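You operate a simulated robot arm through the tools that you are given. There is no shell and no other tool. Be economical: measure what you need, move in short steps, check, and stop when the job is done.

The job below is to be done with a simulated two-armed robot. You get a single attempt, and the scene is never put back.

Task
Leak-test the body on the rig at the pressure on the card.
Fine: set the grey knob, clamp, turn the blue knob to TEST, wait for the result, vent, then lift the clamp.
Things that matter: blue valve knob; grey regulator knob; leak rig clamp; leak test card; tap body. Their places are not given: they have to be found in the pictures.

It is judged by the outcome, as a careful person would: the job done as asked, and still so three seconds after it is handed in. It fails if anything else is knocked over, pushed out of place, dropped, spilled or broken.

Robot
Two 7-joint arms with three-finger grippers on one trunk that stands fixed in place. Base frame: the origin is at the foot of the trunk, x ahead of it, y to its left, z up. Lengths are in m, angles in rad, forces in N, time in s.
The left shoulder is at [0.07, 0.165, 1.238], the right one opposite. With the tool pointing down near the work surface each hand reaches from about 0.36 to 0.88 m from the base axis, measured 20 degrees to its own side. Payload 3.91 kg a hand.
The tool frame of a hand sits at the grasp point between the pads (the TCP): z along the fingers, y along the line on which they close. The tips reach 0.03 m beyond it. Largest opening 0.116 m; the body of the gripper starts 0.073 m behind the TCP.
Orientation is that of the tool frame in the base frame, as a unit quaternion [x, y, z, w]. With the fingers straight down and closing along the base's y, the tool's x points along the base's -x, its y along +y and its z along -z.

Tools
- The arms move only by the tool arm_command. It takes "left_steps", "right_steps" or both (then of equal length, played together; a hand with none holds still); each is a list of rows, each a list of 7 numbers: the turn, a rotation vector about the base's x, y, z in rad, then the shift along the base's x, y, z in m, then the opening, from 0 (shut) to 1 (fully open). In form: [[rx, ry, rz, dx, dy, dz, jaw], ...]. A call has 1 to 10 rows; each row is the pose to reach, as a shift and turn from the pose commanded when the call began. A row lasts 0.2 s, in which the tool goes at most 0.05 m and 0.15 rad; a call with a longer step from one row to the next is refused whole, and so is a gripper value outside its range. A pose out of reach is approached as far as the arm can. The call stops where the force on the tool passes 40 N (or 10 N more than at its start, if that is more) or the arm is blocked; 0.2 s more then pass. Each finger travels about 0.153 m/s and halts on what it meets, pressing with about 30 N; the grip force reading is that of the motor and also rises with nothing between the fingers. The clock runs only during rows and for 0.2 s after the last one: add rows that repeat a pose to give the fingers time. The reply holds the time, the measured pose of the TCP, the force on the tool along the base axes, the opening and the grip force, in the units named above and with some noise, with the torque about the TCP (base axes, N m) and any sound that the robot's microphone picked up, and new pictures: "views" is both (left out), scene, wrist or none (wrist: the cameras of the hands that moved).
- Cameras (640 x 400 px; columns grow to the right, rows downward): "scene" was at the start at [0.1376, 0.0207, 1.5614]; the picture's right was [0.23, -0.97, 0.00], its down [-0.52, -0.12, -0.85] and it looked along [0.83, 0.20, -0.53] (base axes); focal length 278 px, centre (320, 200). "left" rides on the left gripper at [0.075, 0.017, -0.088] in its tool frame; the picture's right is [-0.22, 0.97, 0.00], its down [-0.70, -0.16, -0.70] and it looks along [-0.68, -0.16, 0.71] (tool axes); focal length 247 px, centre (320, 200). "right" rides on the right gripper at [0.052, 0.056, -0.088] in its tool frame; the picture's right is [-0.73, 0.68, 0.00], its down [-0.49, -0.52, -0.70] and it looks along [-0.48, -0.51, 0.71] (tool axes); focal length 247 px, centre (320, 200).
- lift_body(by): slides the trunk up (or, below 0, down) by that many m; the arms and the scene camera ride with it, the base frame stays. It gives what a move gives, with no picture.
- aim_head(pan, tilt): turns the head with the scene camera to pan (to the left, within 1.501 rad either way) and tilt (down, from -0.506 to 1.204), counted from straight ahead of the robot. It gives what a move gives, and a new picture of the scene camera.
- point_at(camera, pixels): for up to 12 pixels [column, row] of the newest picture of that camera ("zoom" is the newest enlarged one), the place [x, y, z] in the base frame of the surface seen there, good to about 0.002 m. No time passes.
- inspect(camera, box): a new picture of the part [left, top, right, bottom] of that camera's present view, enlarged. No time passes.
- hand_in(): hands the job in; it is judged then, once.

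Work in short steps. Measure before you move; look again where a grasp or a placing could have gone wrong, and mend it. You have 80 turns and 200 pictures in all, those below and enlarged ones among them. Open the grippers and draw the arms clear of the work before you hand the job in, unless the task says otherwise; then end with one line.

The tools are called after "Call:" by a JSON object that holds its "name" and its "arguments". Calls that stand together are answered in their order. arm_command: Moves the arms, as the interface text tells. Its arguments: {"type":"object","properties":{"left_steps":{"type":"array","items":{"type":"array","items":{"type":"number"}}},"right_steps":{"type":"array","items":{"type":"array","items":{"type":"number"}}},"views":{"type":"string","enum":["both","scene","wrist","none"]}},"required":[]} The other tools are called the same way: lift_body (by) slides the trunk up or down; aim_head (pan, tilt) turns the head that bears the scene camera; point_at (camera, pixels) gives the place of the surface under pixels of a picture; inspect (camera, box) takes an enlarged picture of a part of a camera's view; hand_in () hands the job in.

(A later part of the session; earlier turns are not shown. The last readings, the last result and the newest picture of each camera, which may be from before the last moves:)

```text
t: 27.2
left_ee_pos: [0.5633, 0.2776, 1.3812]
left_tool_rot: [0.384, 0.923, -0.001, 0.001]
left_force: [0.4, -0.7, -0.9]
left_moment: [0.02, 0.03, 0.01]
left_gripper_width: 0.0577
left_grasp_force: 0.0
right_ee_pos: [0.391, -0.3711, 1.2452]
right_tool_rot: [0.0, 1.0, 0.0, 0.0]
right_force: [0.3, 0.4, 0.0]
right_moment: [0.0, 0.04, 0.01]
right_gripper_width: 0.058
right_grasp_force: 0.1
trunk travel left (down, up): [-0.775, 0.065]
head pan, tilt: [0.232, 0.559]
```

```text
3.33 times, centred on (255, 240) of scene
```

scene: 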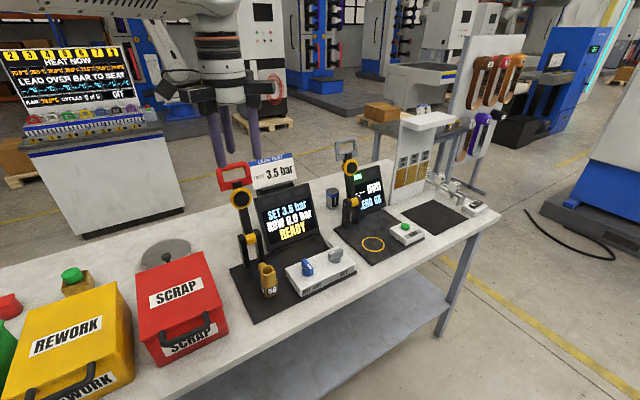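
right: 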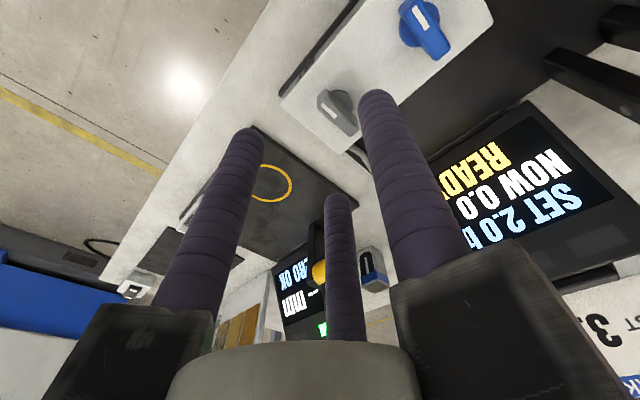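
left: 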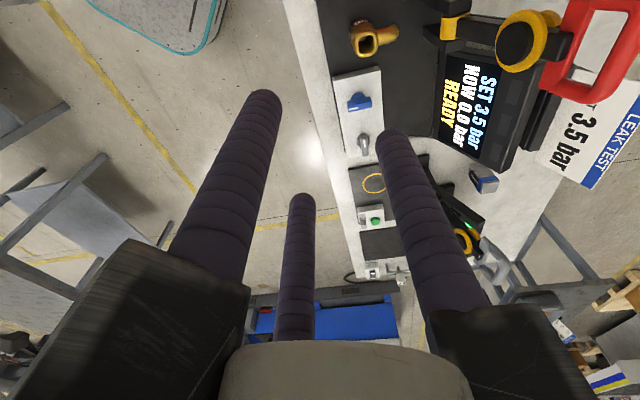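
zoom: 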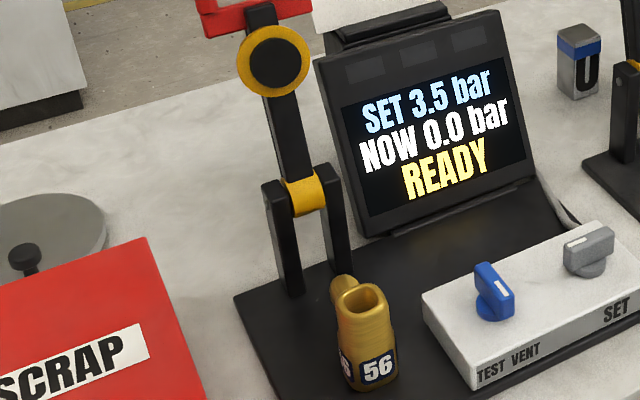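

Call:
{"name": "point_at", "arguments": {"camera": "zoom", "pixels": [[302, 195], [275, 65], [284, 130], [360, 300], [370, 380], [270, 190], [340, 180]]}}

Call:
{"name": "inspect", "arguments": {"camera": "scene", "box": [205, 150, 285, 200]}}

Call:
{"name": "point_at", "arguments": {"camera": "zoom", "pixels": [[230, 120], [130, 165], [320, 115], [120, 300], [240, 255], [370, 245], [295, 360], [115, 220], [345, 170]]}}

```text
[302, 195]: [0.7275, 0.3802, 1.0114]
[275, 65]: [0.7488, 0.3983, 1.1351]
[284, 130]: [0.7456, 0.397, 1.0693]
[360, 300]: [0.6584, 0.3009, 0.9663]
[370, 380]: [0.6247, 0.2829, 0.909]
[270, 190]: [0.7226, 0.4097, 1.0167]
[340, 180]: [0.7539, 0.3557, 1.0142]
```

```text
8.00 times, centred on (245, 175) of scene
```

zoom: 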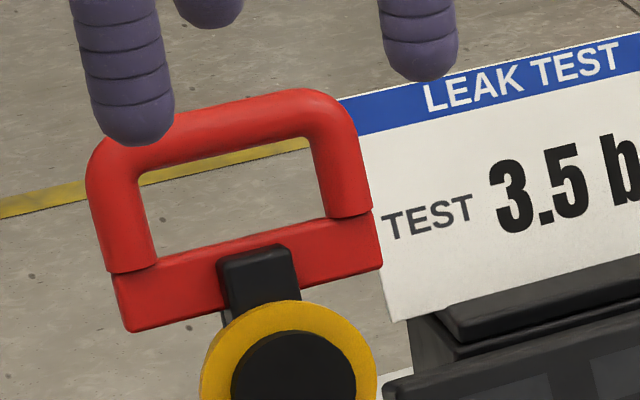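

```text
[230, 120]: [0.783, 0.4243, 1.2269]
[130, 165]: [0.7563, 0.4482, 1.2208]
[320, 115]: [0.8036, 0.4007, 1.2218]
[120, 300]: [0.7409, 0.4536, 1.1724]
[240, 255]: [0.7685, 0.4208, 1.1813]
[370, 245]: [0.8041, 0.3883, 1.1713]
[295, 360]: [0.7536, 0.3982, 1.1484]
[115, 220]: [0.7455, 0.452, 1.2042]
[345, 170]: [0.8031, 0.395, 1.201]
```

Upper handle bar is centred near (0.785,0.427,1.221), hinge near (0.733,0.385,1.011). I tilt the tool 0.5 rad outward and go to a pose 0.1 m short of the bar.

Call:
{"name": "arm_command", "arguments": {"left_steps": [[0.06, -0.06, 0, 0.02, 0.012, 0.0, 0.7], [0.12, -0.12, 0, 0.05, 0.03, 0.0, 0.7], [0.18, -0.18, 0, 0.08, 0.05, -0.01, 0.7], [0.24, -0.24, 0, 0.11, 0.07, -0.02, 0.7], [0.3, -0.3, 0, 0.14, 0.09, -0.04, 0.7], [0.354, -0.354, 0, 0.165, 0.1, -0.06, 0.7], [0.354, -0.354, 0, 0.185, 0.112, -0.072, 0.7], [0.354, -0.354, 0, 0.185, 0.112, -0.072, 0.7]]}}

```text
t: 29.0
left_ee_pos: [0.7471, 0.3874, 1.3084]
left_tool_rot: [0.373, 0.894, 0.23, 0.095]
left_force: [0.3, 0.3, -0.6]
left_moment: [-0.03, 0.01, -0.01]
left_gripper_width: 0.0814
left_grasp_force: 0.0
right_ee_pos: [0.3911, -0.3717, 1.2461]
right_tool_rot: [0.0, 1.0, 0.0, 0.001]
right_force: [0.2, -0.5, -0.7]
right_moment: [-0.01, 0.0, 0.01]
right_gripper_width: 0.0579
right_grasp_force: 0.1
trunk travel left (down, up): [-0.775, 0.065]
head pan, tilt: [0.232, 0.559]
```

scene: 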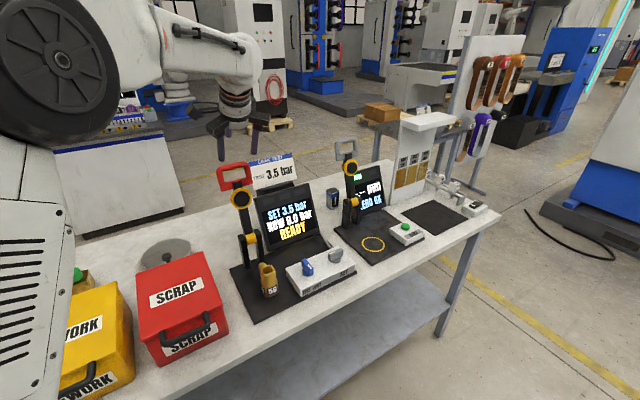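
left: 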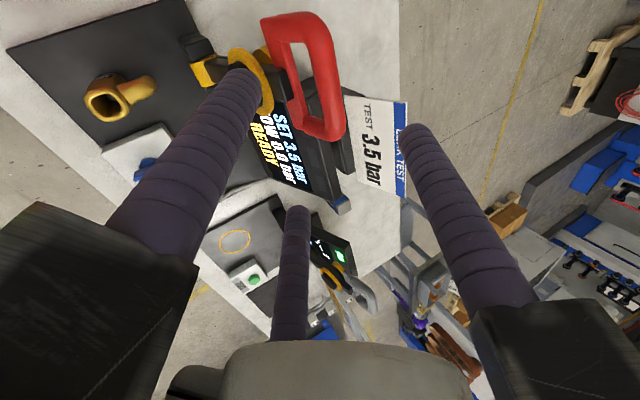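

Reached; the bar lies between the pair (front) and single finger (back). Advance 0.095 m along the tool to straddle the bar.

Call:
{"name": "arm_command", "arguments": {"left_steps": [[0, 0, 0, 0.0085, 0.0085, -0.022, 0.7], [0, 0, 0, 0.017, 0.017, -0.044, 0.7], [0, 0, 0, 0.0245, 0.0245, -0.064, 0.7], [0, 0, 0, 0.032, 0.032, -0.083, 0.7], [0, 0, 0, 0.032, 0.032, -0.083, 0.7]]}}

Call:
{"name": "inspect", "arguments": {"camera": "scene", "box": [180, 110, 300, 210]}}

```text
t: 30.2
left_ee_pos: [0.7805, 0.4188, 1.2265]
left_tool_rot: [0.372, 0.894, 0.229, 0.096]
left_force: [-2.4, -3.8, 0.4]
left_moment: [-0.06, 0.15, 0.19]
left_gripper_width: 0.0815
left_grasp_force: 0.5
right_ee_pos: [0.3906, -0.371, 1.2456]
right_tool_rot: [0.002, 1.0, 0.001, 0.0]
right_force: [1.2, -0.3, 0.7]
right_moment: [0.0, 0.01, 0.01]
right_gripper_width: 0.0578
right_grasp_force: 0.0
trunk travel left (down, up): [-0.775, 0.065]
head pan, tilt: [0.232, 0.559]
```

scene: 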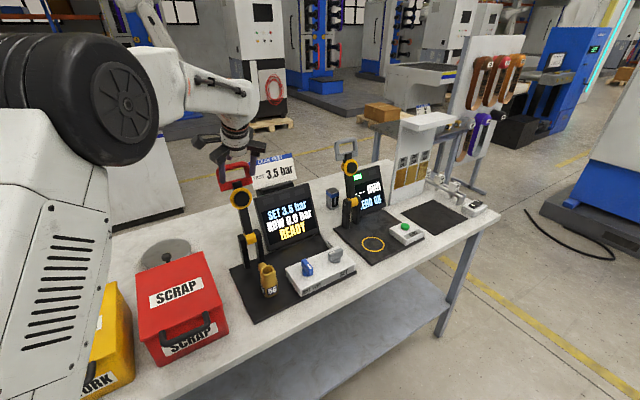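
left: 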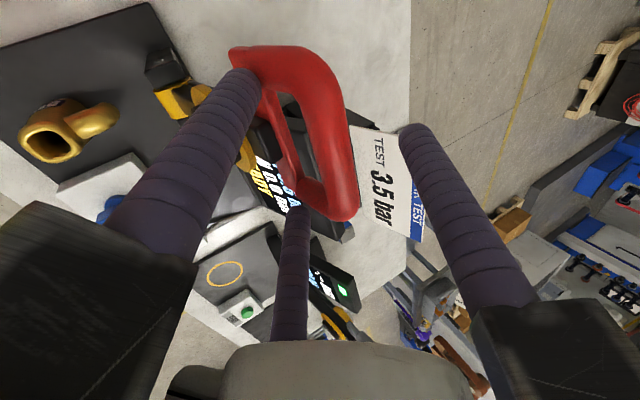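

```text
4.00 times, centred on (240, 160) of scene
```

zoom: 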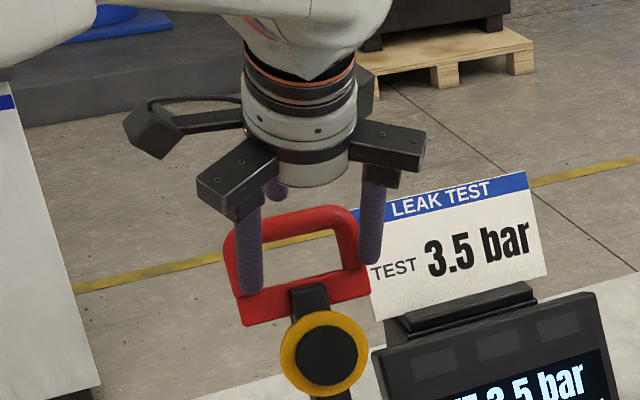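

Bar is straddled properly with front fingers just touching. Close to a loose cage (jaw 0.36) and pull the lever forward along its arc, reducing the tilt.

Call:
{"name": "arm_command", "arguments": {"left_steps": [[0, 0, 0, 0, 0, 0, 0.5], [0, 0, 0, 0, 0, 0, 0.36], [0, 0, 0, 0, 0, 0, 0.36], [-0.028, 0.028, 0, -0.0197, -0.0197, 0.0065, 0.36], [-0.056, 0.056, 0, -0.0397, -0.0397, 0.0093, 0.36], [-0.084, 0.084, 0, -0.0598, -0.0598, 0.0084, 0.36], [-0.112, 0.112, 0, -0.0797, -0.0797, 0.0039, 0.36], [-0.14, 0.14, 0, -0.099, -0.099, -0.0043, 0.36]]}}

```text
t: 32.0
left_ee_pos: [0.6789, 0.3209, 1.2222]
left_tool_rot: [0.38, 0.913, 0.14, 0.058]
left_force: [-1.0, -0.4, -0.7]
left_moment: [0.03, 0.01, 0.01]
left_gripper_width: 0.0418
left_grasp_force: 0.0
right_ee_pos: [0.3889, -0.3734, 1.2441]
right_tool_rot: [0.001, 1.0, 0.001, 0.001]
right_force: [-0.9, -0.1, 0.1]
right_moment: [0.02, 0.0, -0.01]
right_gripper_width: 0.0581
right_grasp_force: 0.0
trunk travel left (down, up): [-0.775, 0.065]
head pan, tilt: [0.232, 0.559]
```

scene: 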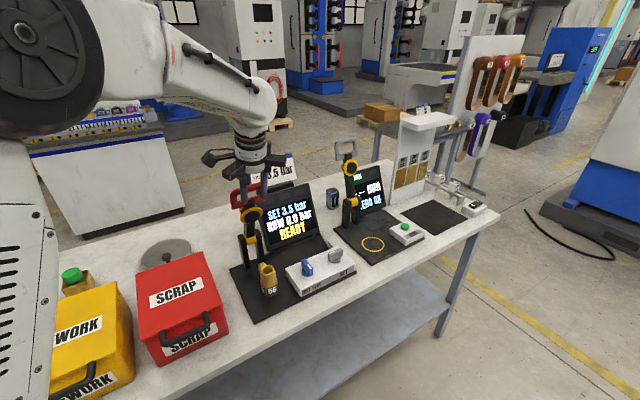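
left: 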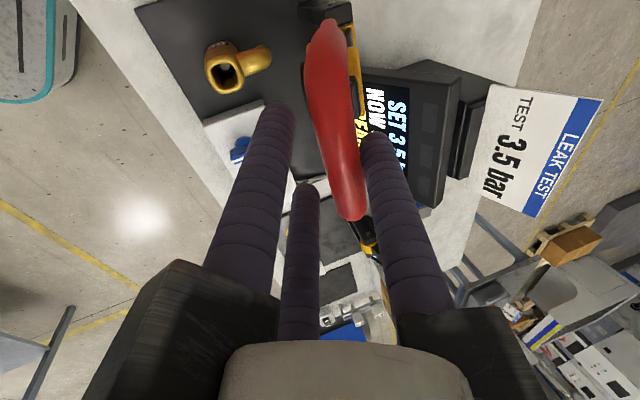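

The lever follows with no force. Continue along the arc.

Call:
{"name": "arm_command", "arguments": {"left_steps": [[-0.028, 0.028, 0, -0.0184, -0.0184, -0.0117, 0.36], [-0.056, 0.056, 0, -0.0356, -0.0356, -0.0266, 0.36], [-0.084, 0.084, 0, -0.0512, -0.0512, -0.0445, 0.36], [-0.112, 0.112, 0, -0.0651, -0.0651, -0.0652, 0.36], [-0.14, 0.14, 0, -0.077, -0.077, -0.0882, 0.36], [-0.168, 0.168, 0, -0.0866, -0.0866, -0.1133, 0.36], [-0.196, 0.196, 0, -0.0939, -0.0939, -0.1398, 0.36]]}}

```text
t: 33.6
left_ee_pos: [0.5851, 0.2283, 1.0824]
left_tool_rot: [0.383, 0.924, 0.012, 0.006]
left_force: [-0.4, 0.6, 0.4]
left_moment: [0.0, 0.03, 0.02]
left_gripper_width: 0.0418
left_grasp_force: 0.0
right_ee_pos: [0.3922, -0.3709, 1.2447]
right_tool_rot: [0.0, 1.0, -0.001, 0.0]
right_force: [0.1, 0.0, 0.3]
right_moment: [0.0, 0.01, 0.01]
right_gripper_width: 0.0583
right_grasp_force: 0.0
trunk travel left (down, up): [-0.775, 0.065]
head pan, tilt: [0.232, 0.559]
```

scene: 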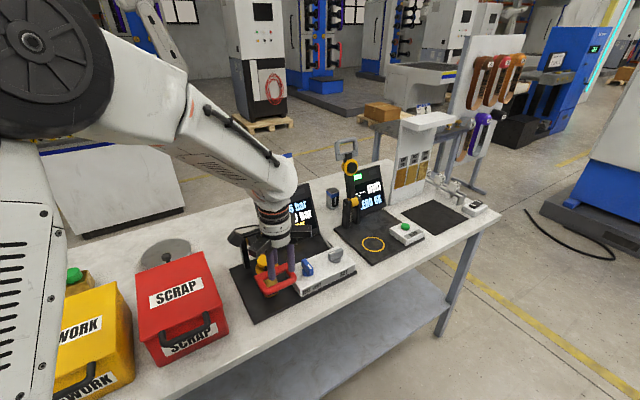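
left: 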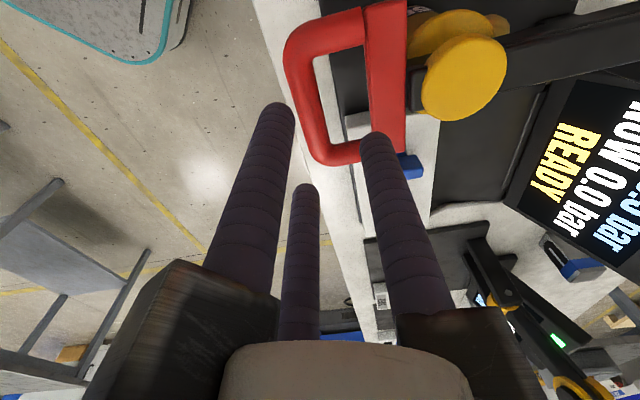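

The lever has dropped ahead of the fingers. Look closer at how far it is down.

Call:
{"name": "inspect", "arguments": {"camera": "scene", "box": [220, 210, 340, 310]}}

Call:
{"name": "inspect", "arguments": {"camera": "left", "box": [270, 0, 590, 200]}}

Call:
{"name": "point_at", "arguments": {"camera": "left", "pixels": [[305, 75], [342, 150], [350, 35], [380, 80], [460, 80], [550, 40]]}}

```text
4.00 times, centred on (280, 260) of scene
```

zoom: 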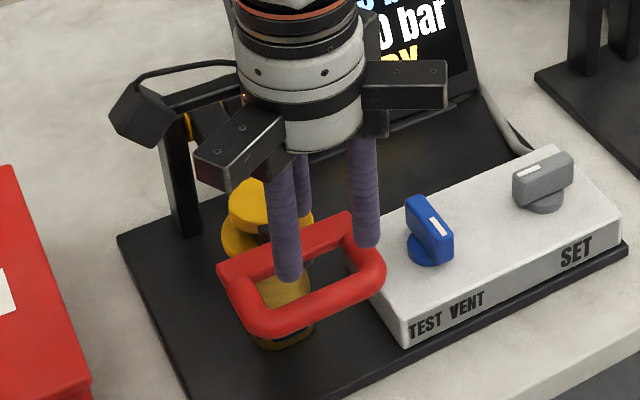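

```text
2.00 times, centred on (430, 100) of left
```

zoom: 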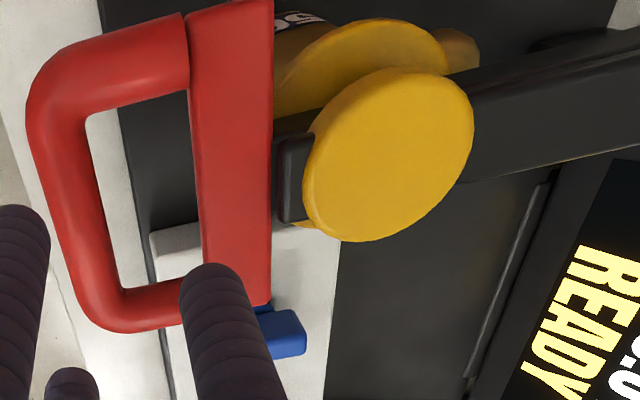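

```text
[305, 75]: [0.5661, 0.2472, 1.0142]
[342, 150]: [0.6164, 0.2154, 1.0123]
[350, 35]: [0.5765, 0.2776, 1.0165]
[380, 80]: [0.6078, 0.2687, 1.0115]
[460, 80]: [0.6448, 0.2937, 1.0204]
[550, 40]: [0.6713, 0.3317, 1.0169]
```

The lever lies horizontal on the body (z≈1.01). I close the fingers above the red cross-plate (0.606,0.258) and press down to make sure it is seated.

Call:
{"name": "arm_command", "arguments": {"left_steps": [[0, 0, 0, 0, 0, 0.02, 0.1], [0, 0, 0, 0.018, 0.028, 0.01, 0.05], [0, 0, 0, 0.018, 0.028, -0.01, 0.05], [0, 0, 0, 0.018, 0.028, -0.025, 0.05], [0, 0, 0, 0.018, 0.028, -0.035, 0.05], [0, 0, 0, 0.018, 0.028, -0.042, 0.05], [0, 0, 0, 0.018, 0.028, -0.048, 0.05], [0, 0, 0, 0.018, 0.028, -0.053, 0.05]]}}

```text
t: 35.3
left_ee_pos: [0.6084, 0.2564, 1.0412]
left_tool_rot: [0.383, 0.923, 0.016, 0.014]
left_force: [-6.2, 2.0, 23.3]
left_moment: [0.27, 0.02, 0.09]
left_gripper_width: 0.0099
left_grasp_force: 3.5
right_ee_pos: [0.3879, -0.3714, 1.2462]
right_tool_rot: [0.002, 1.0, 0.001, 0.001]
right_force: [0.4, 0.3, -0.1]
right_moment: [-0.03, 0.03, -0.03]
right_gripper_width: 0.058
right_grasp_force: 0.1
trunk travel left (down, up): [-0.775, 0.065]
head pan, tilt: [0.232, 0.559]
stopped in row 8 (left hand): the force on the tool passed its limit at 46 N (the readings are from after the stop); the commanded pose is now the measured one
```

scene: 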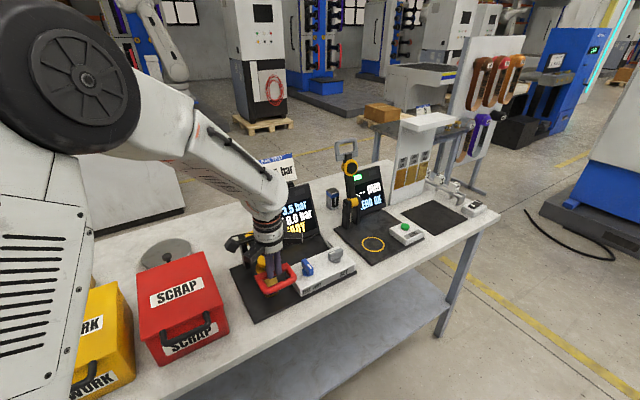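
left: 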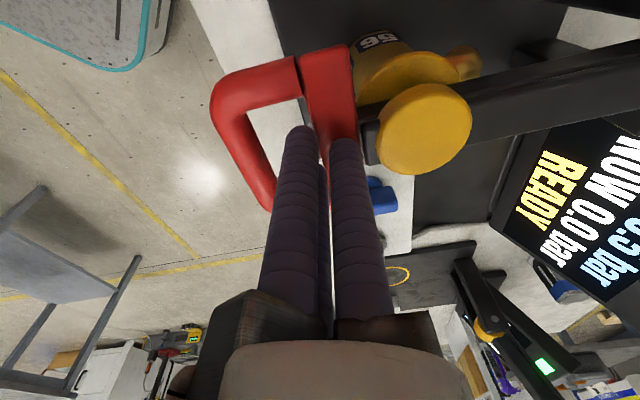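

Firmly seated (46 N stop). Now raise and carry the hand over to the blue knob, yawing back to +45°.

Call:
{"name": "arm_command", "arguments": {"left_steps": [[0, 0, 0, 0, 0, 0.04, 0.05], [0, 0, 0, 0, 0, 0.08, 0.3], [0, 0, 0.14, 0.0, -0.01, 0.11, 0.5], [0, 0, 0.28, 0.01, -0.02, 0.12, 0.5], [0, 0, 0.42, 0.02, -0.03, 0.12, 0.5], [0, 0, 0.56, 0.03, -0.04, 0.12, 0.5], [0, 0, 0.7, 0.04, -0.05, 0.12, 0.5], [0, 0, 0.84, 0.05, -0.06, 0.12, 0.5], [0, 0, 0.98, 0.06, -0.065, 0.12, 0.5], [0, 0, 1.12, 0.07, -0.065, 0.12, 0.5]], "views": "none"}}

Call:
{"name": "arm_command", "arguments": {"left_steps": [[0, 0, 0.11, 0.01, 0, 0, 0.5], [0, 0, 0.22, 0.02, 0, 0, 0.5], [0, 0, 0.33, 0.03, 0, 0, 0.5], [0, 0, 0.45, 0.033, 0, 0, 0.5], [0, 0, 0.45, 0.033, 0, 0, 0.5]]}}

```text
t: 37.5
left_ee_pos: [0.6791, 0.1915, 1.1562]
left_tool_rot: [-0.167, 0.986, 0.018, 0.001]
left_force: [0.8, -0.2, -1.0]
left_moment: [0.02, 0.01, 0.02]
left_gripper_width: 0.058
left_grasp_force: 0.0
right_ee_pos: [0.3909, -0.3716, 1.2439]
right_tool_rot: [0.001, 1.0, 0.0, 0.0]
right_force: [0.4, -0.6, -0.6]
right_moment: [0.03, 0.0, 0.01]
right_gripper_width: 0.0584
right_grasp_force: 0.1
trunk travel left (down, up): [-0.775, 0.065]
head pan, tilt: [0.232, 0.559]
```

```text
t: 38.7
left_ee_pos: [0.7112, 0.1909, 1.1556]
left_tool_rot: [-0.382, 0.924, 0.018, -0.003]
left_force: [0.5, -0.4, 0.4]
left_moment: [-0.01, 0.0, -0.06]
left_gripper_width: 0.0582
left_grasp_force: 0.2
right_ee_pos: [0.3913, -0.3718, 1.2451]
right_tool_rot: [0.001, 1.0, 0.0, 0.001]
right_force: [0.6, -0.5, 0.9]
right_moment: [0.01, 0.02, 0.01]
right_gripper_width: 0.058
right_grasp_force: 0.0
trunk travel left (down, up): [-0.775, 0.065]
head pan, tilt: [0.232, 0.559]
```

scene: 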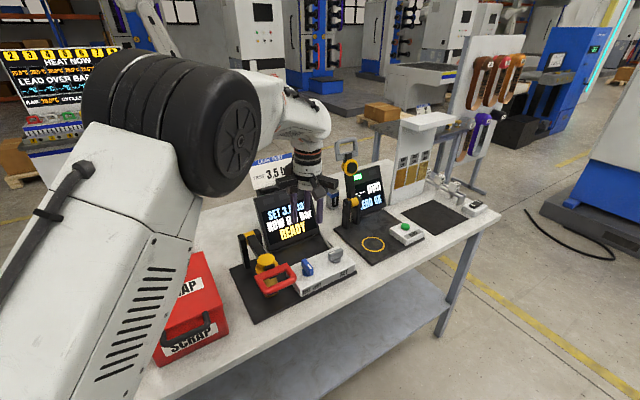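
left: 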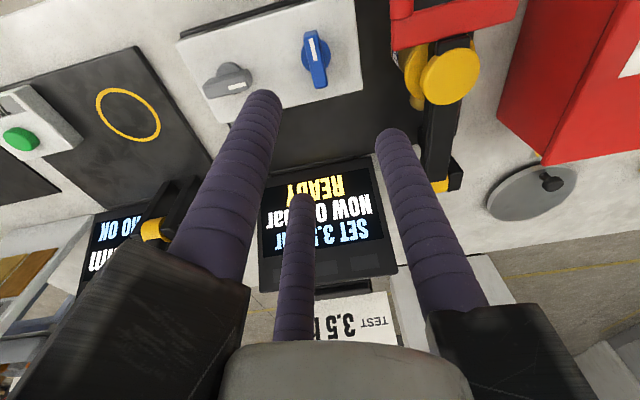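

Clamp handle is down at (275,280). Descend over the blue knob to z≈0.981 with a look before closing.

Call:
{"name": "arm_command", "arguments": {"left_steps": [[0, 0, 0, 0.0025, 0, -0.045, 0.5], [0, 0, 0, 0.0025, 0, -0.09, 0.5], [0, 0, 0, 0.0025, 0, -0.13, 0.5], [0, 0, 0, 0.0025, 0, -0.16, 0.5], [0, 0, 0, 0.0025, 0, -0.175, 0.5], [0, 0, 0, 0.0025, 0, -0.175, 0.5]], "views": "wrist"}}

Call:
{"name": "inspect", "arguments": {"camera": "left", "box": [240, 70, 400, 230]}}

```text
t: 40.1
left_ee_pos: [0.7142, 0.1923, 0.9826]
left_tool_rot: [-0.381, 0.924, 0.018, -0.002]
left_force: [0.1, 0.0, 0.1]
left_moment: [0.0, -0.03, 0.0]
left_gripper_width: 0.0581
left_grasp_force: 0.0
right_ee_pos: [0.3901, -0.3712, 1.2455]
right_tool_rot: [0.001, 1.0, 0.0, 0.0]
right_force: [-0.2, 0.1, 0.6]
right_moment: [0.01, 0.0, 0.02]
right_gripper_width: 0.0581
right_grasp_force: 0.1
trunk travel left (down, up): [-0.775, 0.065]
head pan, tilt: [0.232, 0.559]
```

left: 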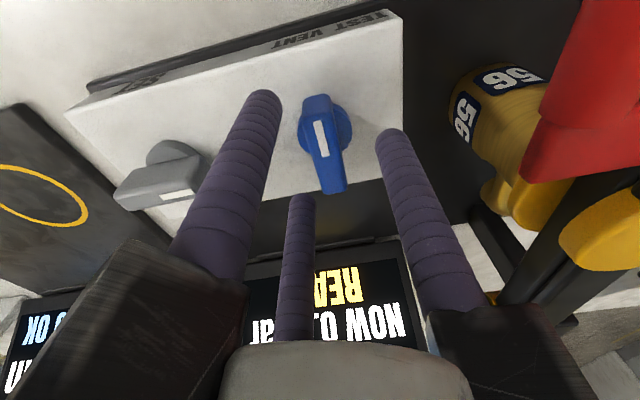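

```text
2.50 times, centred on (320, 150) of left
```

zoom: 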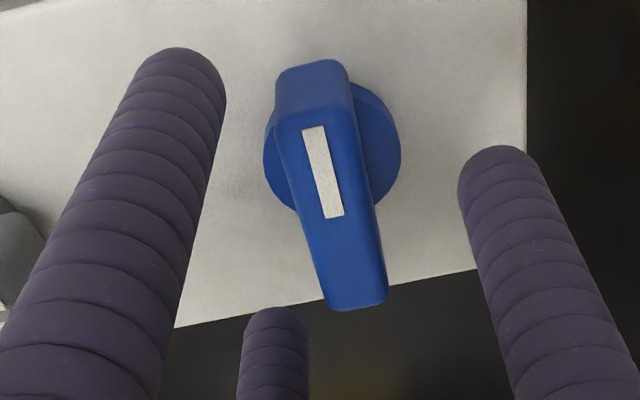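

Centred. Close on the bar and turn clockwise (towards TEST) by 0.75 rad.

Call:
{"name": "arm_command", "arguments": {"left_steps": [[0, 0, 0, 0, 0, 0, 0.3], [0, 0, 0, 0, 0, 0, 0.1], [0, 0, 0, 0, 0, 0, 0.1], [0, 0, -0.15, -0.0006, -0.0004, 0, 0.1], [0, 0, -0.3, -0.0012, -0.0008, 0, 0.1], [0, 0, -0.45, -0.0019, -0.0011, 0, 0.1], [0, 0, -0.6, -0.0026, -0.0013, 0, 0.1], [0, 0, -0.75, -0.0034, -0.0014, 0, 0.1], [0, 0, -0.75, -0.0034, -0.0014, 0, 0.1]]}}

Call:
{"name": "inspect", "arguments": {"camera": "scene", "box": [220, 190, 360, 300]}}

```text
t: 42.1
left_ee_pos: [0.7104, 0.1889, 0.9828]
left_tool_rot: [-0.015, 1.0, 0.017, 0.004]
left_force: [6.1, -3.5, 3.6]
left_moment: [-0.07, -0.87, -0.04]
left_gripper_width: 0.0262
left_grasp_force: 44.5
right_ee_pos: [0.3913, -0.3727, 1.2453]
right_tool_rot: [0.001, 1.0, 0.001, 0.001]
right_force: [-0.4, 0.3, 0.4]
right_moment: [0.01, 0.0, 0.02]
right_gripper_width: 0.0581
right_grasp_force: 0.1
trunk travel left (down, up): [-0.775, 0.065]
head pan, tilt: [0.232, 0.559]
```

scene: 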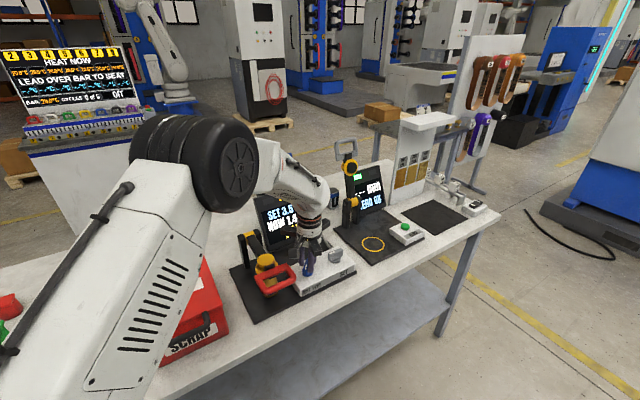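
left: 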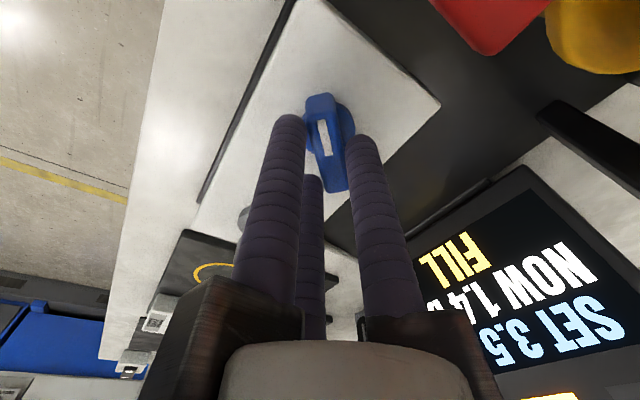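

```text
3.64 times, centred on (290, 245) of scene
```

zoom: 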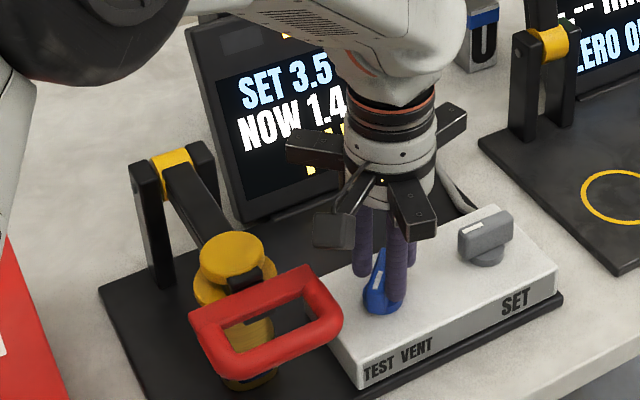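

State FILL, NOW 1.4 rising: the test has begun. Hold still and wait for the result.

Call:
{"name": "arm_command", "arguments": {"left_steps": [[0, 0, 0, 0, 0, 0, 0.1], [0, 0, 0, 0, 0, 0, 0.1], [0, 0, 0, 0, 0, 0, 0.1], [0, 0, 0, 0, 0, 0, 0.1], [0, 0, 0, 0, 0, 0, 0.1], [0, 0, 0, 0, 0, 0, 0.1], [0, 0, 0, 0, 0, 0, 0.1], [0, 0, 0, 0, 0, 0, 0.1], [0, 0, 0, 0, 0, 0, 0.1], [0, 0, 0, 0, 0, 0, 0.1]], "views": "wrist"}}

```text
t: 44.3
left_ee_pos: [0.7108, 0.1888, 0.983]
left_tool_rot: [-0.015, 1.0, 0.018, 0.004]
left_force: [6.3, -3.2, 6.3]
left_moment: [-0.05, 0.2, -0.02]
left_gripper_width: 0.0265
left_grasp_force: 44.9
right_ee_pos: [0.39, -0.3722, 1.2452]
right_tool_rot: [0.0, 1.0, 0.001, 0.001]
right_force: [0.4, 0.3, 0.0]
right_moment: [0.06, -0.02, -0.05]
right_gripper_width: 0.0579
right_grasp_force: 0.1
trunk travel left (down, up): [-0.775, 0.065]
head pan, tilt: [0.232, 0.559]
```

left: 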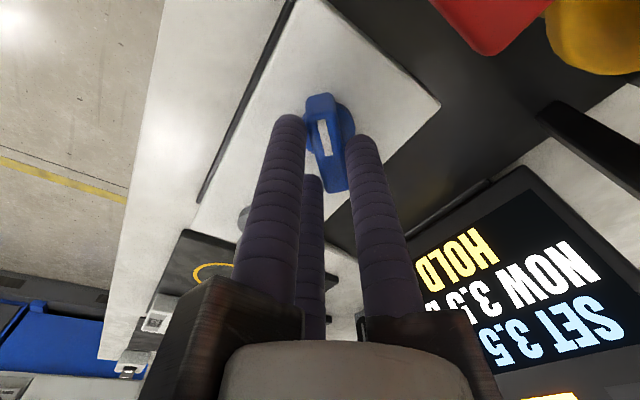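

HOLD at about 3.5 bar. Keep waiting.

Call:
{"name": "arm_command", "arguments": {"left_steps": [[0, 0, 0, 0, 0, 0, 0.1], [0, 0, 0, 0, 0, 0, 0.1], [0, 0, 0, 0, 0, 0, 0.1], [0, 0, 0, 0, 0, 0, 0.1], [0, 0, 0, 0, 0, 0, 0.1], [0, 0, 0, 0, 0, 0, 0.1], [0, 0, 0, 0, 0, 0, 0.1], [0, 0, 0, 0, 0, 0, 0.1], [0, 0, 0, 0, 0, 0, 0.1], [0, 0, 0, 0, 0, 0, 0.1]], "views": "none"}}

Call:
{"name": "arm_command", "arguments": {"left_steps": [[0, 0, 0, 0, 0, 0, 0.1], [0, 0, 0, 0, 0, 0, 0.1], [0, 0, 0, 0, 0, 0, 0.1], [0, 0, 0, 0, 0, 0, 0.1], [0, 0, 0, 0, 0, 0, 0.1], [0, 0, 0, 0, 0, 0, 0.1], [0, 0, 0, 0, 0, 0, 0.1], [0, 0, 0, 0, 0, 0, 0.1], [0, 0, 0, 0, 0, 0, 0.1], [0, 0, 0, 0, 0, 0, 0.1]], "views": "wrist"}}

```text
t: 46.5
left_ee_pos: [0.7112, 0.1895, 0.9823]
left_tool_rot: [-0.016, 1.0, 0.017, 0.004]
left_force: [5.6, -2.9, 5.8]
left_moment: [-0.08, -0.25, -0.01]
left_gripper_width: 0.0263
left_grasp_force: 45.1
right_ee_pos: [0.3916, -0.3717, 1.2451]
right_tool_rot: [0.001, 1.0, 0.001, 0.001]
right_force: [0.4, 0.2, -2.0]
right_moment: [0.02, 0.03, -0.01]
right_gripper_width: 0.0578
right_grasp_force: 0.1
trunk travel left (down, up): [-0.775, 0.065]
head pan, tilt: [0.232, 0.559]
```

```text
t: 48.7
left_ee_pos: [0.7117, 0.1906, 0.9819]
left_tool_rot: [-0.016, 1.0, 0.017, 0.004]
left_force: [6.1, -2.2, 5.7]
left_moment: [-0.08, -0.1, -0.06]
left_gripper_width: 0.0264
left_grasp_force: 45.5
right_ee_pos: [0.3903, -0.3724, 1.245]
right_tool_rot: [0.001, 1.0, 0.001, 0.001]
right_force: [-0.2, 0.3, 0.5]
right_moment: [-0.04, 0.01, 0.0]
right_gripper_width: 0.058
right_grasp_force: 0.2
trunk travel left (down, up): [-0.775, 0.065]
head pan, tilt: [0.232, 0.559]
```

left: 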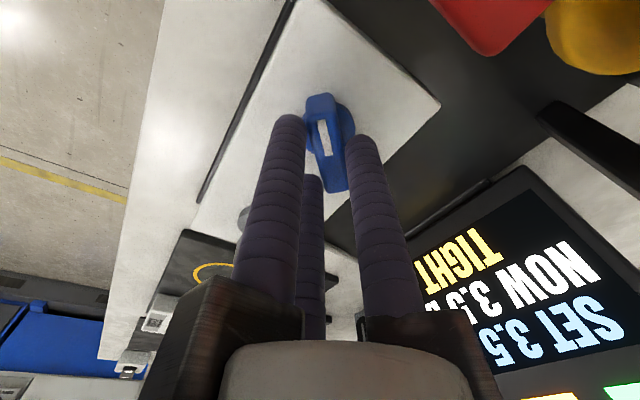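

Result: TIGHT. Now turn the blue knob back to VENT (+0.75 rad) and let the pressure fall.

Call:
{"name": "arm_command", "arguments": {"left_steps": [[0, 0, 0.15, 0.0008, 0.0001, 0, 0.1], [0, 0, 0.3, 0.0015, 0.0003, 0, 0.1], [0, 0, 0.45, 0.0022, 0.0006, 0, 0.1], [0, 0, 0.6, 0.0028, 0.001, 0, 0.1], [0, 0, 0.75, 0.0034, 0.0014, 0, 0.1], [0, 0, 0.77, 0.0034, 0.0014, 0, 0.1], [0, 0, 0.77, 0.0034, 0.0014, 0, 0.1], [0, 0, 0.77, 0.0034, 0.0014, 0, 0.1], [0, 0, 0.77, 0.0034, 0.0014, 0, 0.1], [0, 0, 0.77, 0.0034, 0.0014, 0, 0.1]], "views": "wrist"}}

```text
t: 50.9
left_ee_pos: [0.7159, 0.1905, 0.9823]
left_tool_rot: [-0.391, 0.92, 0.019, -0.001]
left_force: [18.9, -4.9, 13.6]
left_moment: [-0.1, -0.43, -0.82]
left_gripper_width: 0.0264
left_grasp_force: 45.9
right_ee_pos: [0.3919, -0.3721, 1.2448]
right_tool_rot: [0.0, 1.0, 0.001, 0.0]
right_force: [0.2, -1.0, -0.2]
right_moment: [0.0, 0.02, 0.0]
right_gripper_width: 0.0581
right_grasp_force: 0.1
trunk travel left (down, up): [-0.775, 0.065]
head pan, tilt: [0.232, 0.559]
```

left: 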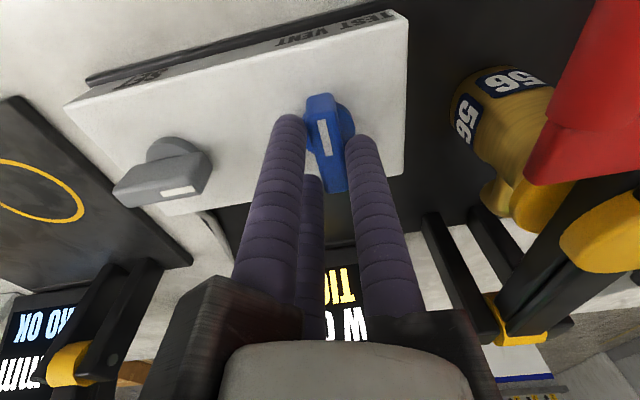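

The knob is back at its stop. Release, rise to view the display.

Call:
{"name": "arm_command", "arguments": {"left_steps": [[0, 0, 0, 0, 0, 0, 0.3], [0, 0, 0, 0, 0, 0, 0.5], [0, 0, 0, 0, 0, 0.0, 0.5], [0, 0, 0, 0, 0, 0.04, 0.5], [0, 0, 0, 0, 0, 0.08, 0.5], [0, 0, 0, 0, 0, 0.12, 0.5], [0, 0, 0, -0.02, 0, 0.16, 0.5], [0, 0, 0, -0.04, 0, 0.19, 0.5]]}}

Call:
{"name": "inspect", "arguments": {"camera": "scene", "box": [220, 190, 360, 300]}}

```text
t: 52.7
left_ee_pos: [0.672, 0.1912, 1.1726]
left_tool_rot: [-0.391, 0.92, 0.018, -0.002]
left_force: [-0.2, -0.8, 0.5]
left_moment: [0.0, 0.0, 0.01]
left_gripper_width: 0.0579
left_grasp_force: 0.0
right_ee_pos: [0.3898, -0.3713, 1.245]
right_tool_rot: [0.001, 1.0, 0.001, 0.002]
right_force: [0.5, 0.2, -1.2]
right_moment: [0.04, -0.03, 0.0]
right_gripper_width: 0.0582
right_grasp_force: 0.0
trunk travel left (down, up): [-0.775, 0.065]
head pan, tilt: [0.232, 0.559]
```

scene: 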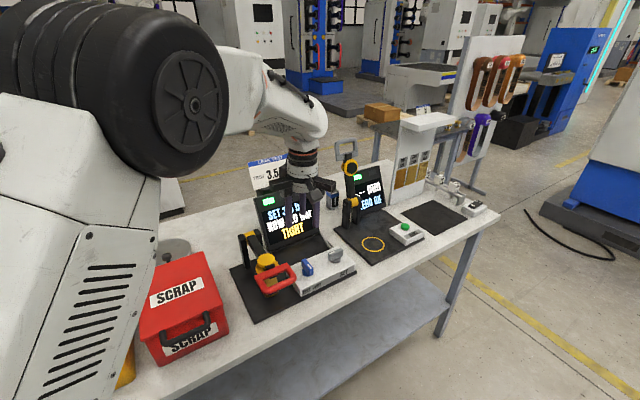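
left: 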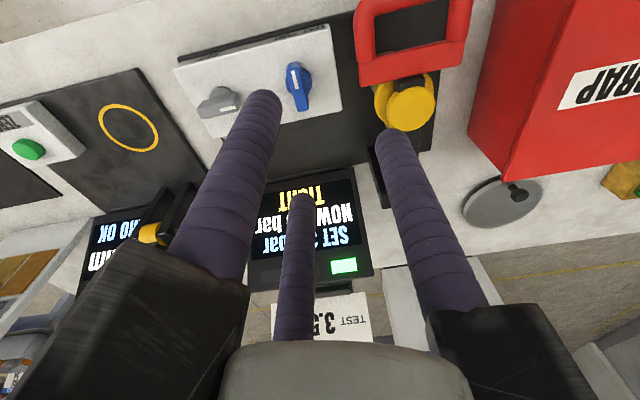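

```text
3.64 times, centred on (290, 245) of scene
```

zoom: 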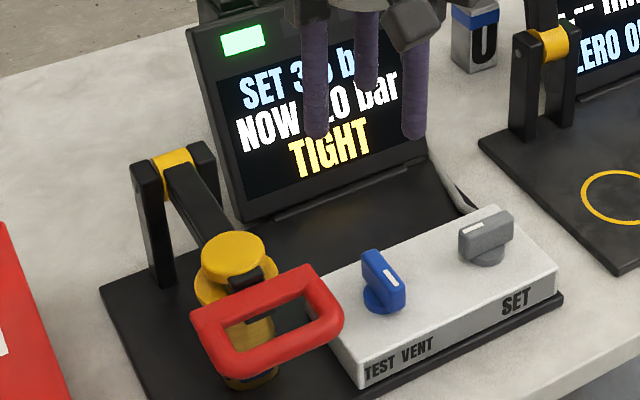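

NOW reads x.0, light green, TIGHT. Yaw back to −45° while moving above the handle; then measure handle and confirm 0.0.

Call:
{"name": "arm_command", "arguments": {"left_steps": [[0, 0, -0.14, -0.02, 0.005, 0.02, 0.5], [0, 0, -0.28, -0.04, 0.01, 0.04, 0.5], [0, 0, -0.42, -0.06, 0.015, 0.05, 0.5], [0, 0, -0.56, -0.08, 0.02, 0.05, 0.5], [0, 0, -0.7, -0.1, 0.02, 0.05, 0.5], [0, 0, -0.84, -0.12, 0.02, 0.05, 0.5], [0, 0, -0.98, -0.14, 0.02, 0.05, 0.5], [0, 0, -1.12, -0.14, 0.02, 0.05, 0.5], [0, 0, -1.26, -0.14, 0.02, 0.05, 0.5], [0, 0, -1.4, -0.14, 0.02, 0.05, 0.5]], "views": "none"}}

Call:
{"name": "arm_command", "arguments": {"left_steps": [[0, 0, -0.1, 0, 0, 0, 0.6], [0, 0, -0.19, 0, 0, 0, 0.6]]}}

Call:
{"name": "inspect", "arguments": {"camera": "scene", "box": [220, 190, 360, 300]}}

```text
t: 54.9
left_ee_pos: [0.5331, 0.2118, 1.2216]
left_tool_rot: [0.295, 0.955, 0.015, 0.01]
left_force: [-0.3, 0.6, -0.4]
left_moment: [-0.01, -0.01, 0.01]
left_gripper_width: 0.0581
left_grasp_force: 0.1
right_ee_pos: [0.3906, -0.3711, 1.2451]
right_tool_rot: [0.001, 1.0, 0.0, 0.001]
right_force: [-0.6, 0.0, 0.1]
right_moment: [-0.01, -0.02, 0.03]
right_gripper_width: 0.058
right_grasp_force: 0.1
trunk travel left (down, up): [-0.775, 0.065]
head pan, tilt: [0.232, 0.559]
```

```text
t: 55.5
left_ee_pos: [0.5344, 0.2112, 1.222]
left_tool_rot: [0.385, 0.923, 0.013, 0.011]
left_force: [-0.6, 0.5, 0.8]
left_moment: [0.0, -0.01, 0.04]
left_gripper_width: 0.0699
left_grasp_force: 0.1
right_ee_pos: [0.3911, -0.371, 1.2449]
right_tool_rot: [0.001, 1.0, 0.0, 0.0]
right_force: [0.3, 0.7, -0.3]
right_moment: [-0.04, 0.01, -0.01]
right_gripper_width: 0.0582
right_grasp_force: 0.0
trunk travel left (down, up): [-0.775, 0.065]
head pan, tilt: [0.232, 0.559]
```

scene: 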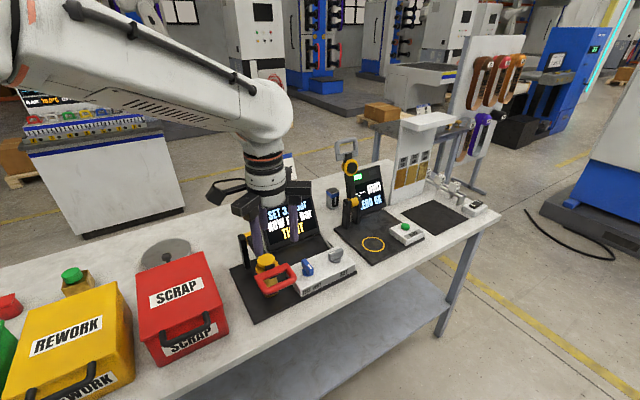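
left: 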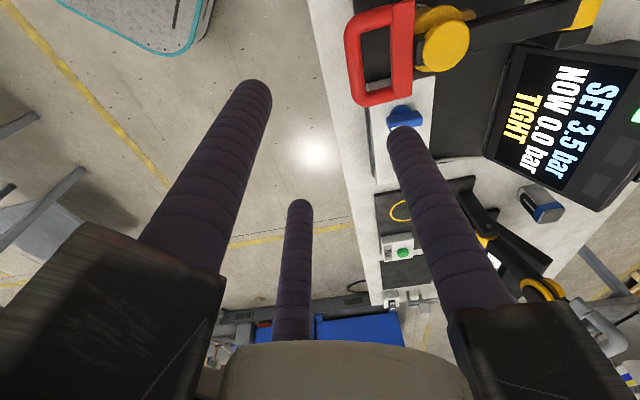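

```text
3.64 times, centred on (290, 245) of scene
```

zoom: 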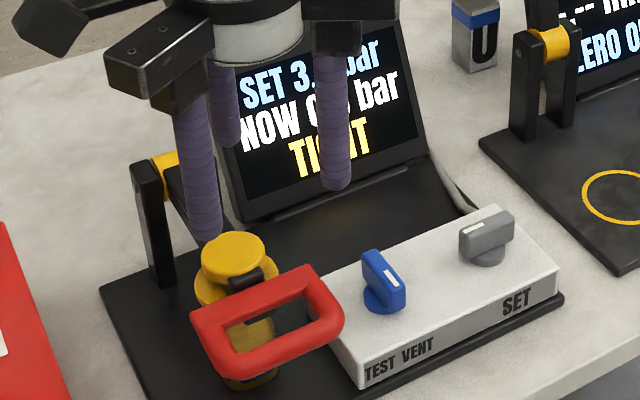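

NOW 0.0 bar, TIGHT: vented. Measure the handle for gripping.

Call:
{"name": "point_at", "arguments": {"camera": "zoom", "pixels": [[272, 352], [225, 370], [320, 328], [250, 295], [205, 330], [335, 305], [275, 325], [235, 250]]}}

Call:
{"name": "point_at", "arguments": {"camera": "left", "pixels": [[355, 62], [378, 18], [382, 95], [402, 50], [378, 85]]}}

```text
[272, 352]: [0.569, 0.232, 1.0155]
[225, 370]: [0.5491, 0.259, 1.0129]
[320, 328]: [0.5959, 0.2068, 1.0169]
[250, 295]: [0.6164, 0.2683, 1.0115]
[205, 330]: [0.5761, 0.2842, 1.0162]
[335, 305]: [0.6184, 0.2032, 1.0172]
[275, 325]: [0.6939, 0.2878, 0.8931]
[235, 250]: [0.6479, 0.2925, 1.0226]
```

```text
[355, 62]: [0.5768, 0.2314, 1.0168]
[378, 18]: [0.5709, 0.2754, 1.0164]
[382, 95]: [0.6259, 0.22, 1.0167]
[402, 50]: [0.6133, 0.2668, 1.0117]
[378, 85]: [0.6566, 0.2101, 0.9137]
```

Outer bar centre ≈ (0.573,0.232,1.007). Move above it and descend part-way with jaw 0.42 to check alignment.

Call:
{"name": "arm_command", "arguments": {"left_steps": [[0, 0, 0, 0.02, 0.01, -0.03, 0.42], [0, 0, 0, 0.0355, 0.0185, -0.07, 0.42], [0, 0, 0, 0.0355, 0.0185, -0.11, 0.42], [0, 0, 0, 0.0355, 0.0185, -0.15, 0.42], [0, 0, 0, 0.0355, 0.0185, -0.165, 0.42], [0, 0, 0, 0.0355, 0.0185, -0.165, 0.42]]}}

Call:
{"name": "inspect", "arguments": {"camera": "left", "box": [200, 20, 440, 200]}}

Call:
{"name": "inspect", "arguments": {"camera": "scene", "box": [220, 220, 340, 310]}}

```text
t: 56.9
left_ee_pos: [0.5701, 0.231, 1.0565]
left_tool_rot: [0.384, 0.923, 0.014, 0.011]
left_force: [-0.2, -0.2, -0.4]
left_moment: [-0.02, -0.01, 0.02]
left_gripper_width: 0.049
left_grasp_force: 0.0
right_ee_pos: [0.3898, -0.3706, 1.2449]
right_tool_rot: [0.002, 1.0, -0.001, 0.0]
right_force: [0.1, 0.1, 0.0]
right_moment: [0.01, 0.0, -0.01]
right_gripper_width: 0.0582
right_grasp_force: 0.1
trunk travel left (down, up): [-0.775, 0.065]
head pan, tilt: [0.232, 0.559]
```

scene: 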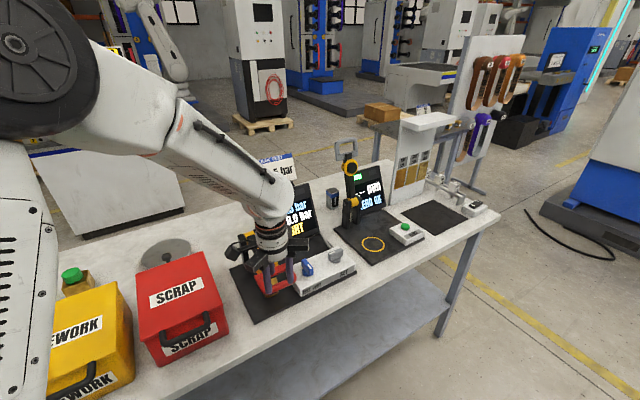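
left: 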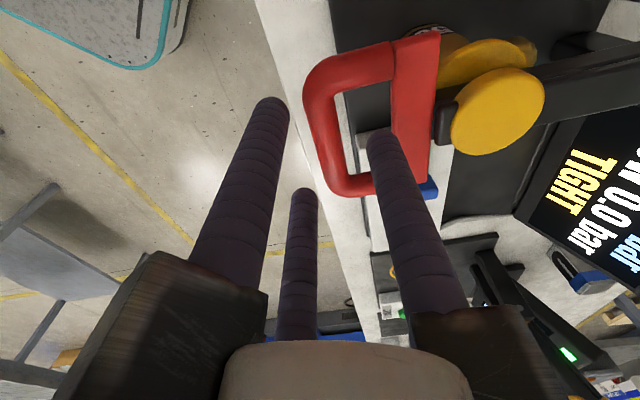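

```text
2.22 times, centred on (320, 110) of left
```

zoom: 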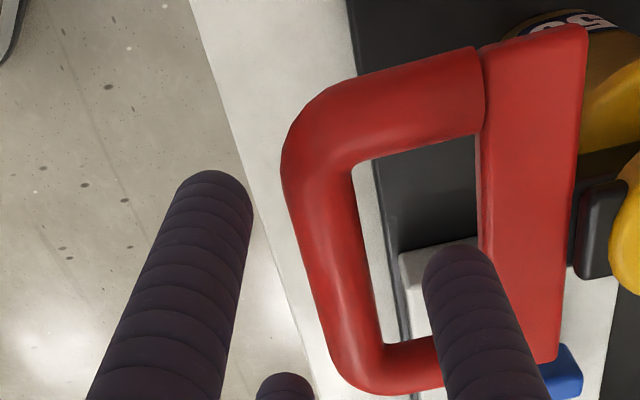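

```text
4.44 times, centred on (280, 265) of scene
```

zoom: 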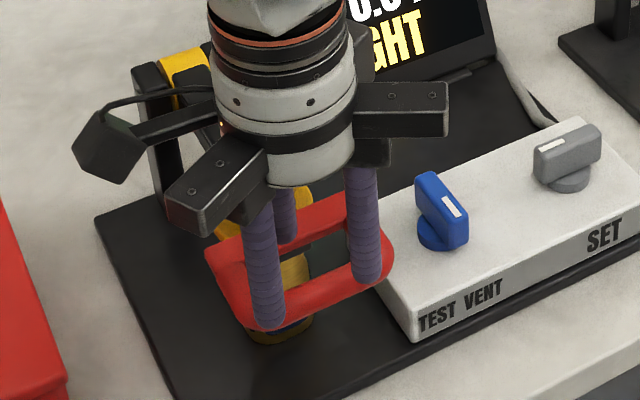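

Check the positions of fingertips against bar and cross-plate numerically.

Call:
{"name": "point_at", "arguments": {"camera": "left", "pixels": [[381, 145], [271, 108], [303, 198], [322, 115], [340, 140], [392, 110], [330, 170]]}}

```text
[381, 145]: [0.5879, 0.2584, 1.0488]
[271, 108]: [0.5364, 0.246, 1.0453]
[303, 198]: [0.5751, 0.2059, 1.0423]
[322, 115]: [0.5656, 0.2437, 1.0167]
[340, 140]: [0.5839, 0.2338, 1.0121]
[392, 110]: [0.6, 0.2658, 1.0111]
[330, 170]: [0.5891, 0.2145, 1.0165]
```

The fingers fit: rear one inside the window, pair in front; shift 4 mm forward, descend 0.045 and close on the bar.

Call:
{"name": "arm_command", "arguments": {"left_steps": [[0, 0, 0, -0.003, -0.003, 0, 0.42], [0, 0, 0, -0.003, -0.003, -0.02, 0.42], [0, 0, 0, -0.003, -0.003, -0.045, 0.42], [0, 0, 0, -0.003, -0.003, -0.045, 0.42], [0, 0, 0, -0.003, -0.003, -0.045, 0.25], [0, 0, 0, -0.003, -0.003, -0.045, 0.15]]}}

Call:
{"name": "inspect", "arguments": {"camera": "scene", "box": [220, 220, 340, 310]}}

```text
t: 58.3
left_ee_pos: [0.5695, 0.2295, 1.011]
left_tool_rot: [0.382, 0.924, 0.015, 0.013]
left_force: [13.9, 12.3, 7.0]
left_moment: [0.17, -0.09, 0.62]
left_gripper_width: 0.0294
left_grasp_force: 44.9
right_ee_pos: [0.3922, -0.3697, 1.2447]
right_tool_rot: [0.0, 1.0, 0.0, 0.0]
right_force: [0.6, 0.2, 0.2]
right_moment: [0.05, -0.01, -0.01]
right_gripper_width: 0.058
right_grasp_force: 0.0
trunk travel left (down, up): [-0.775, 0.065]
head pan, tilt: [0.232, 0.559]
```

scene: 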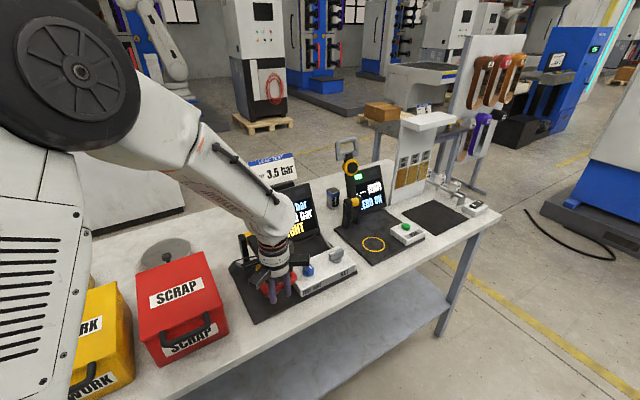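
left: 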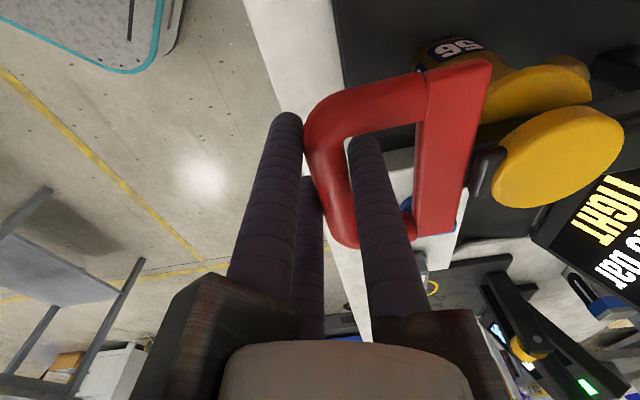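

```text
4.44 times, centred on (280, 265) of scene
```

zoom: 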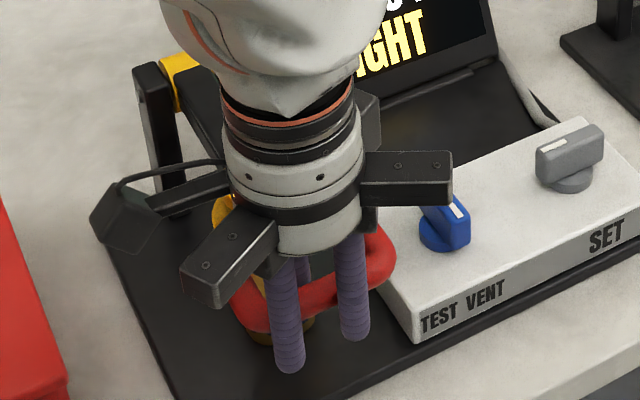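

Gripped on the outer bar. Lift along the reverse arc, adding tilt gradually.

Call:
{"name": "arm_command", "arguments": {"left_steps": [[0.028, -0.028, 0, 0.0015, 0.0015, 0.0308, 0.15], [0.056, -0.056, 0, 0.0061, 0.0061, 0.0608, 0.15], [0.084, -0.084, 0, 0.0135, 0.0135, 0.0896, 0.15], [0.112, -0.112, 0, 0.0238, 0.0238, 0.1167, 0.15], [0.14, -0.14, 0, 0.0366, 0.0366, 0.1415, 0.15], [0.168, -0.168, 0, 0.0517, 0.0517, 0.1635, 0.15]]}}

```text
t: 59.7
left_ee_pos: [0.6163, 0.2775, 1.1753]
left_tool_rot: [0.381, 0.914, 0.124, 0.056]
left_force: [-2.3, 0.8, -4.0]
left_moment: [0.21, 0.5, 1.07]
left_gripper_width: 0.0291
left_grasp_force: 44.5
right_ee_pos: [0.39, -0.3721, 1.2452]
right_tool_rot: [0.001, 1.0, 0.0, 0.0]
right_force: [-0.4, -0.5, 0.6]
right_moment: [-0.01, 0.01, 0.01]
right_gripper_width: 0.0583
right_grasp_force: 0.0
trunk travel left (down, up): [-0.775, 0.065]
head pan, tilt: [0.232, 0.559]
```

scene: 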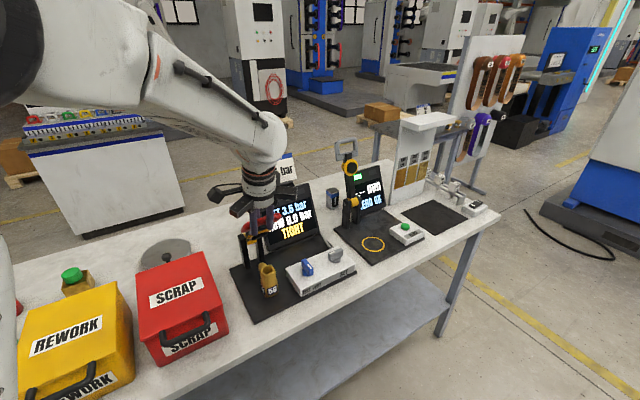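
left: 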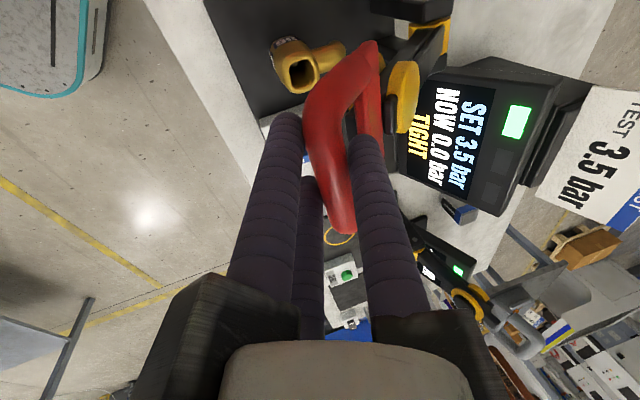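

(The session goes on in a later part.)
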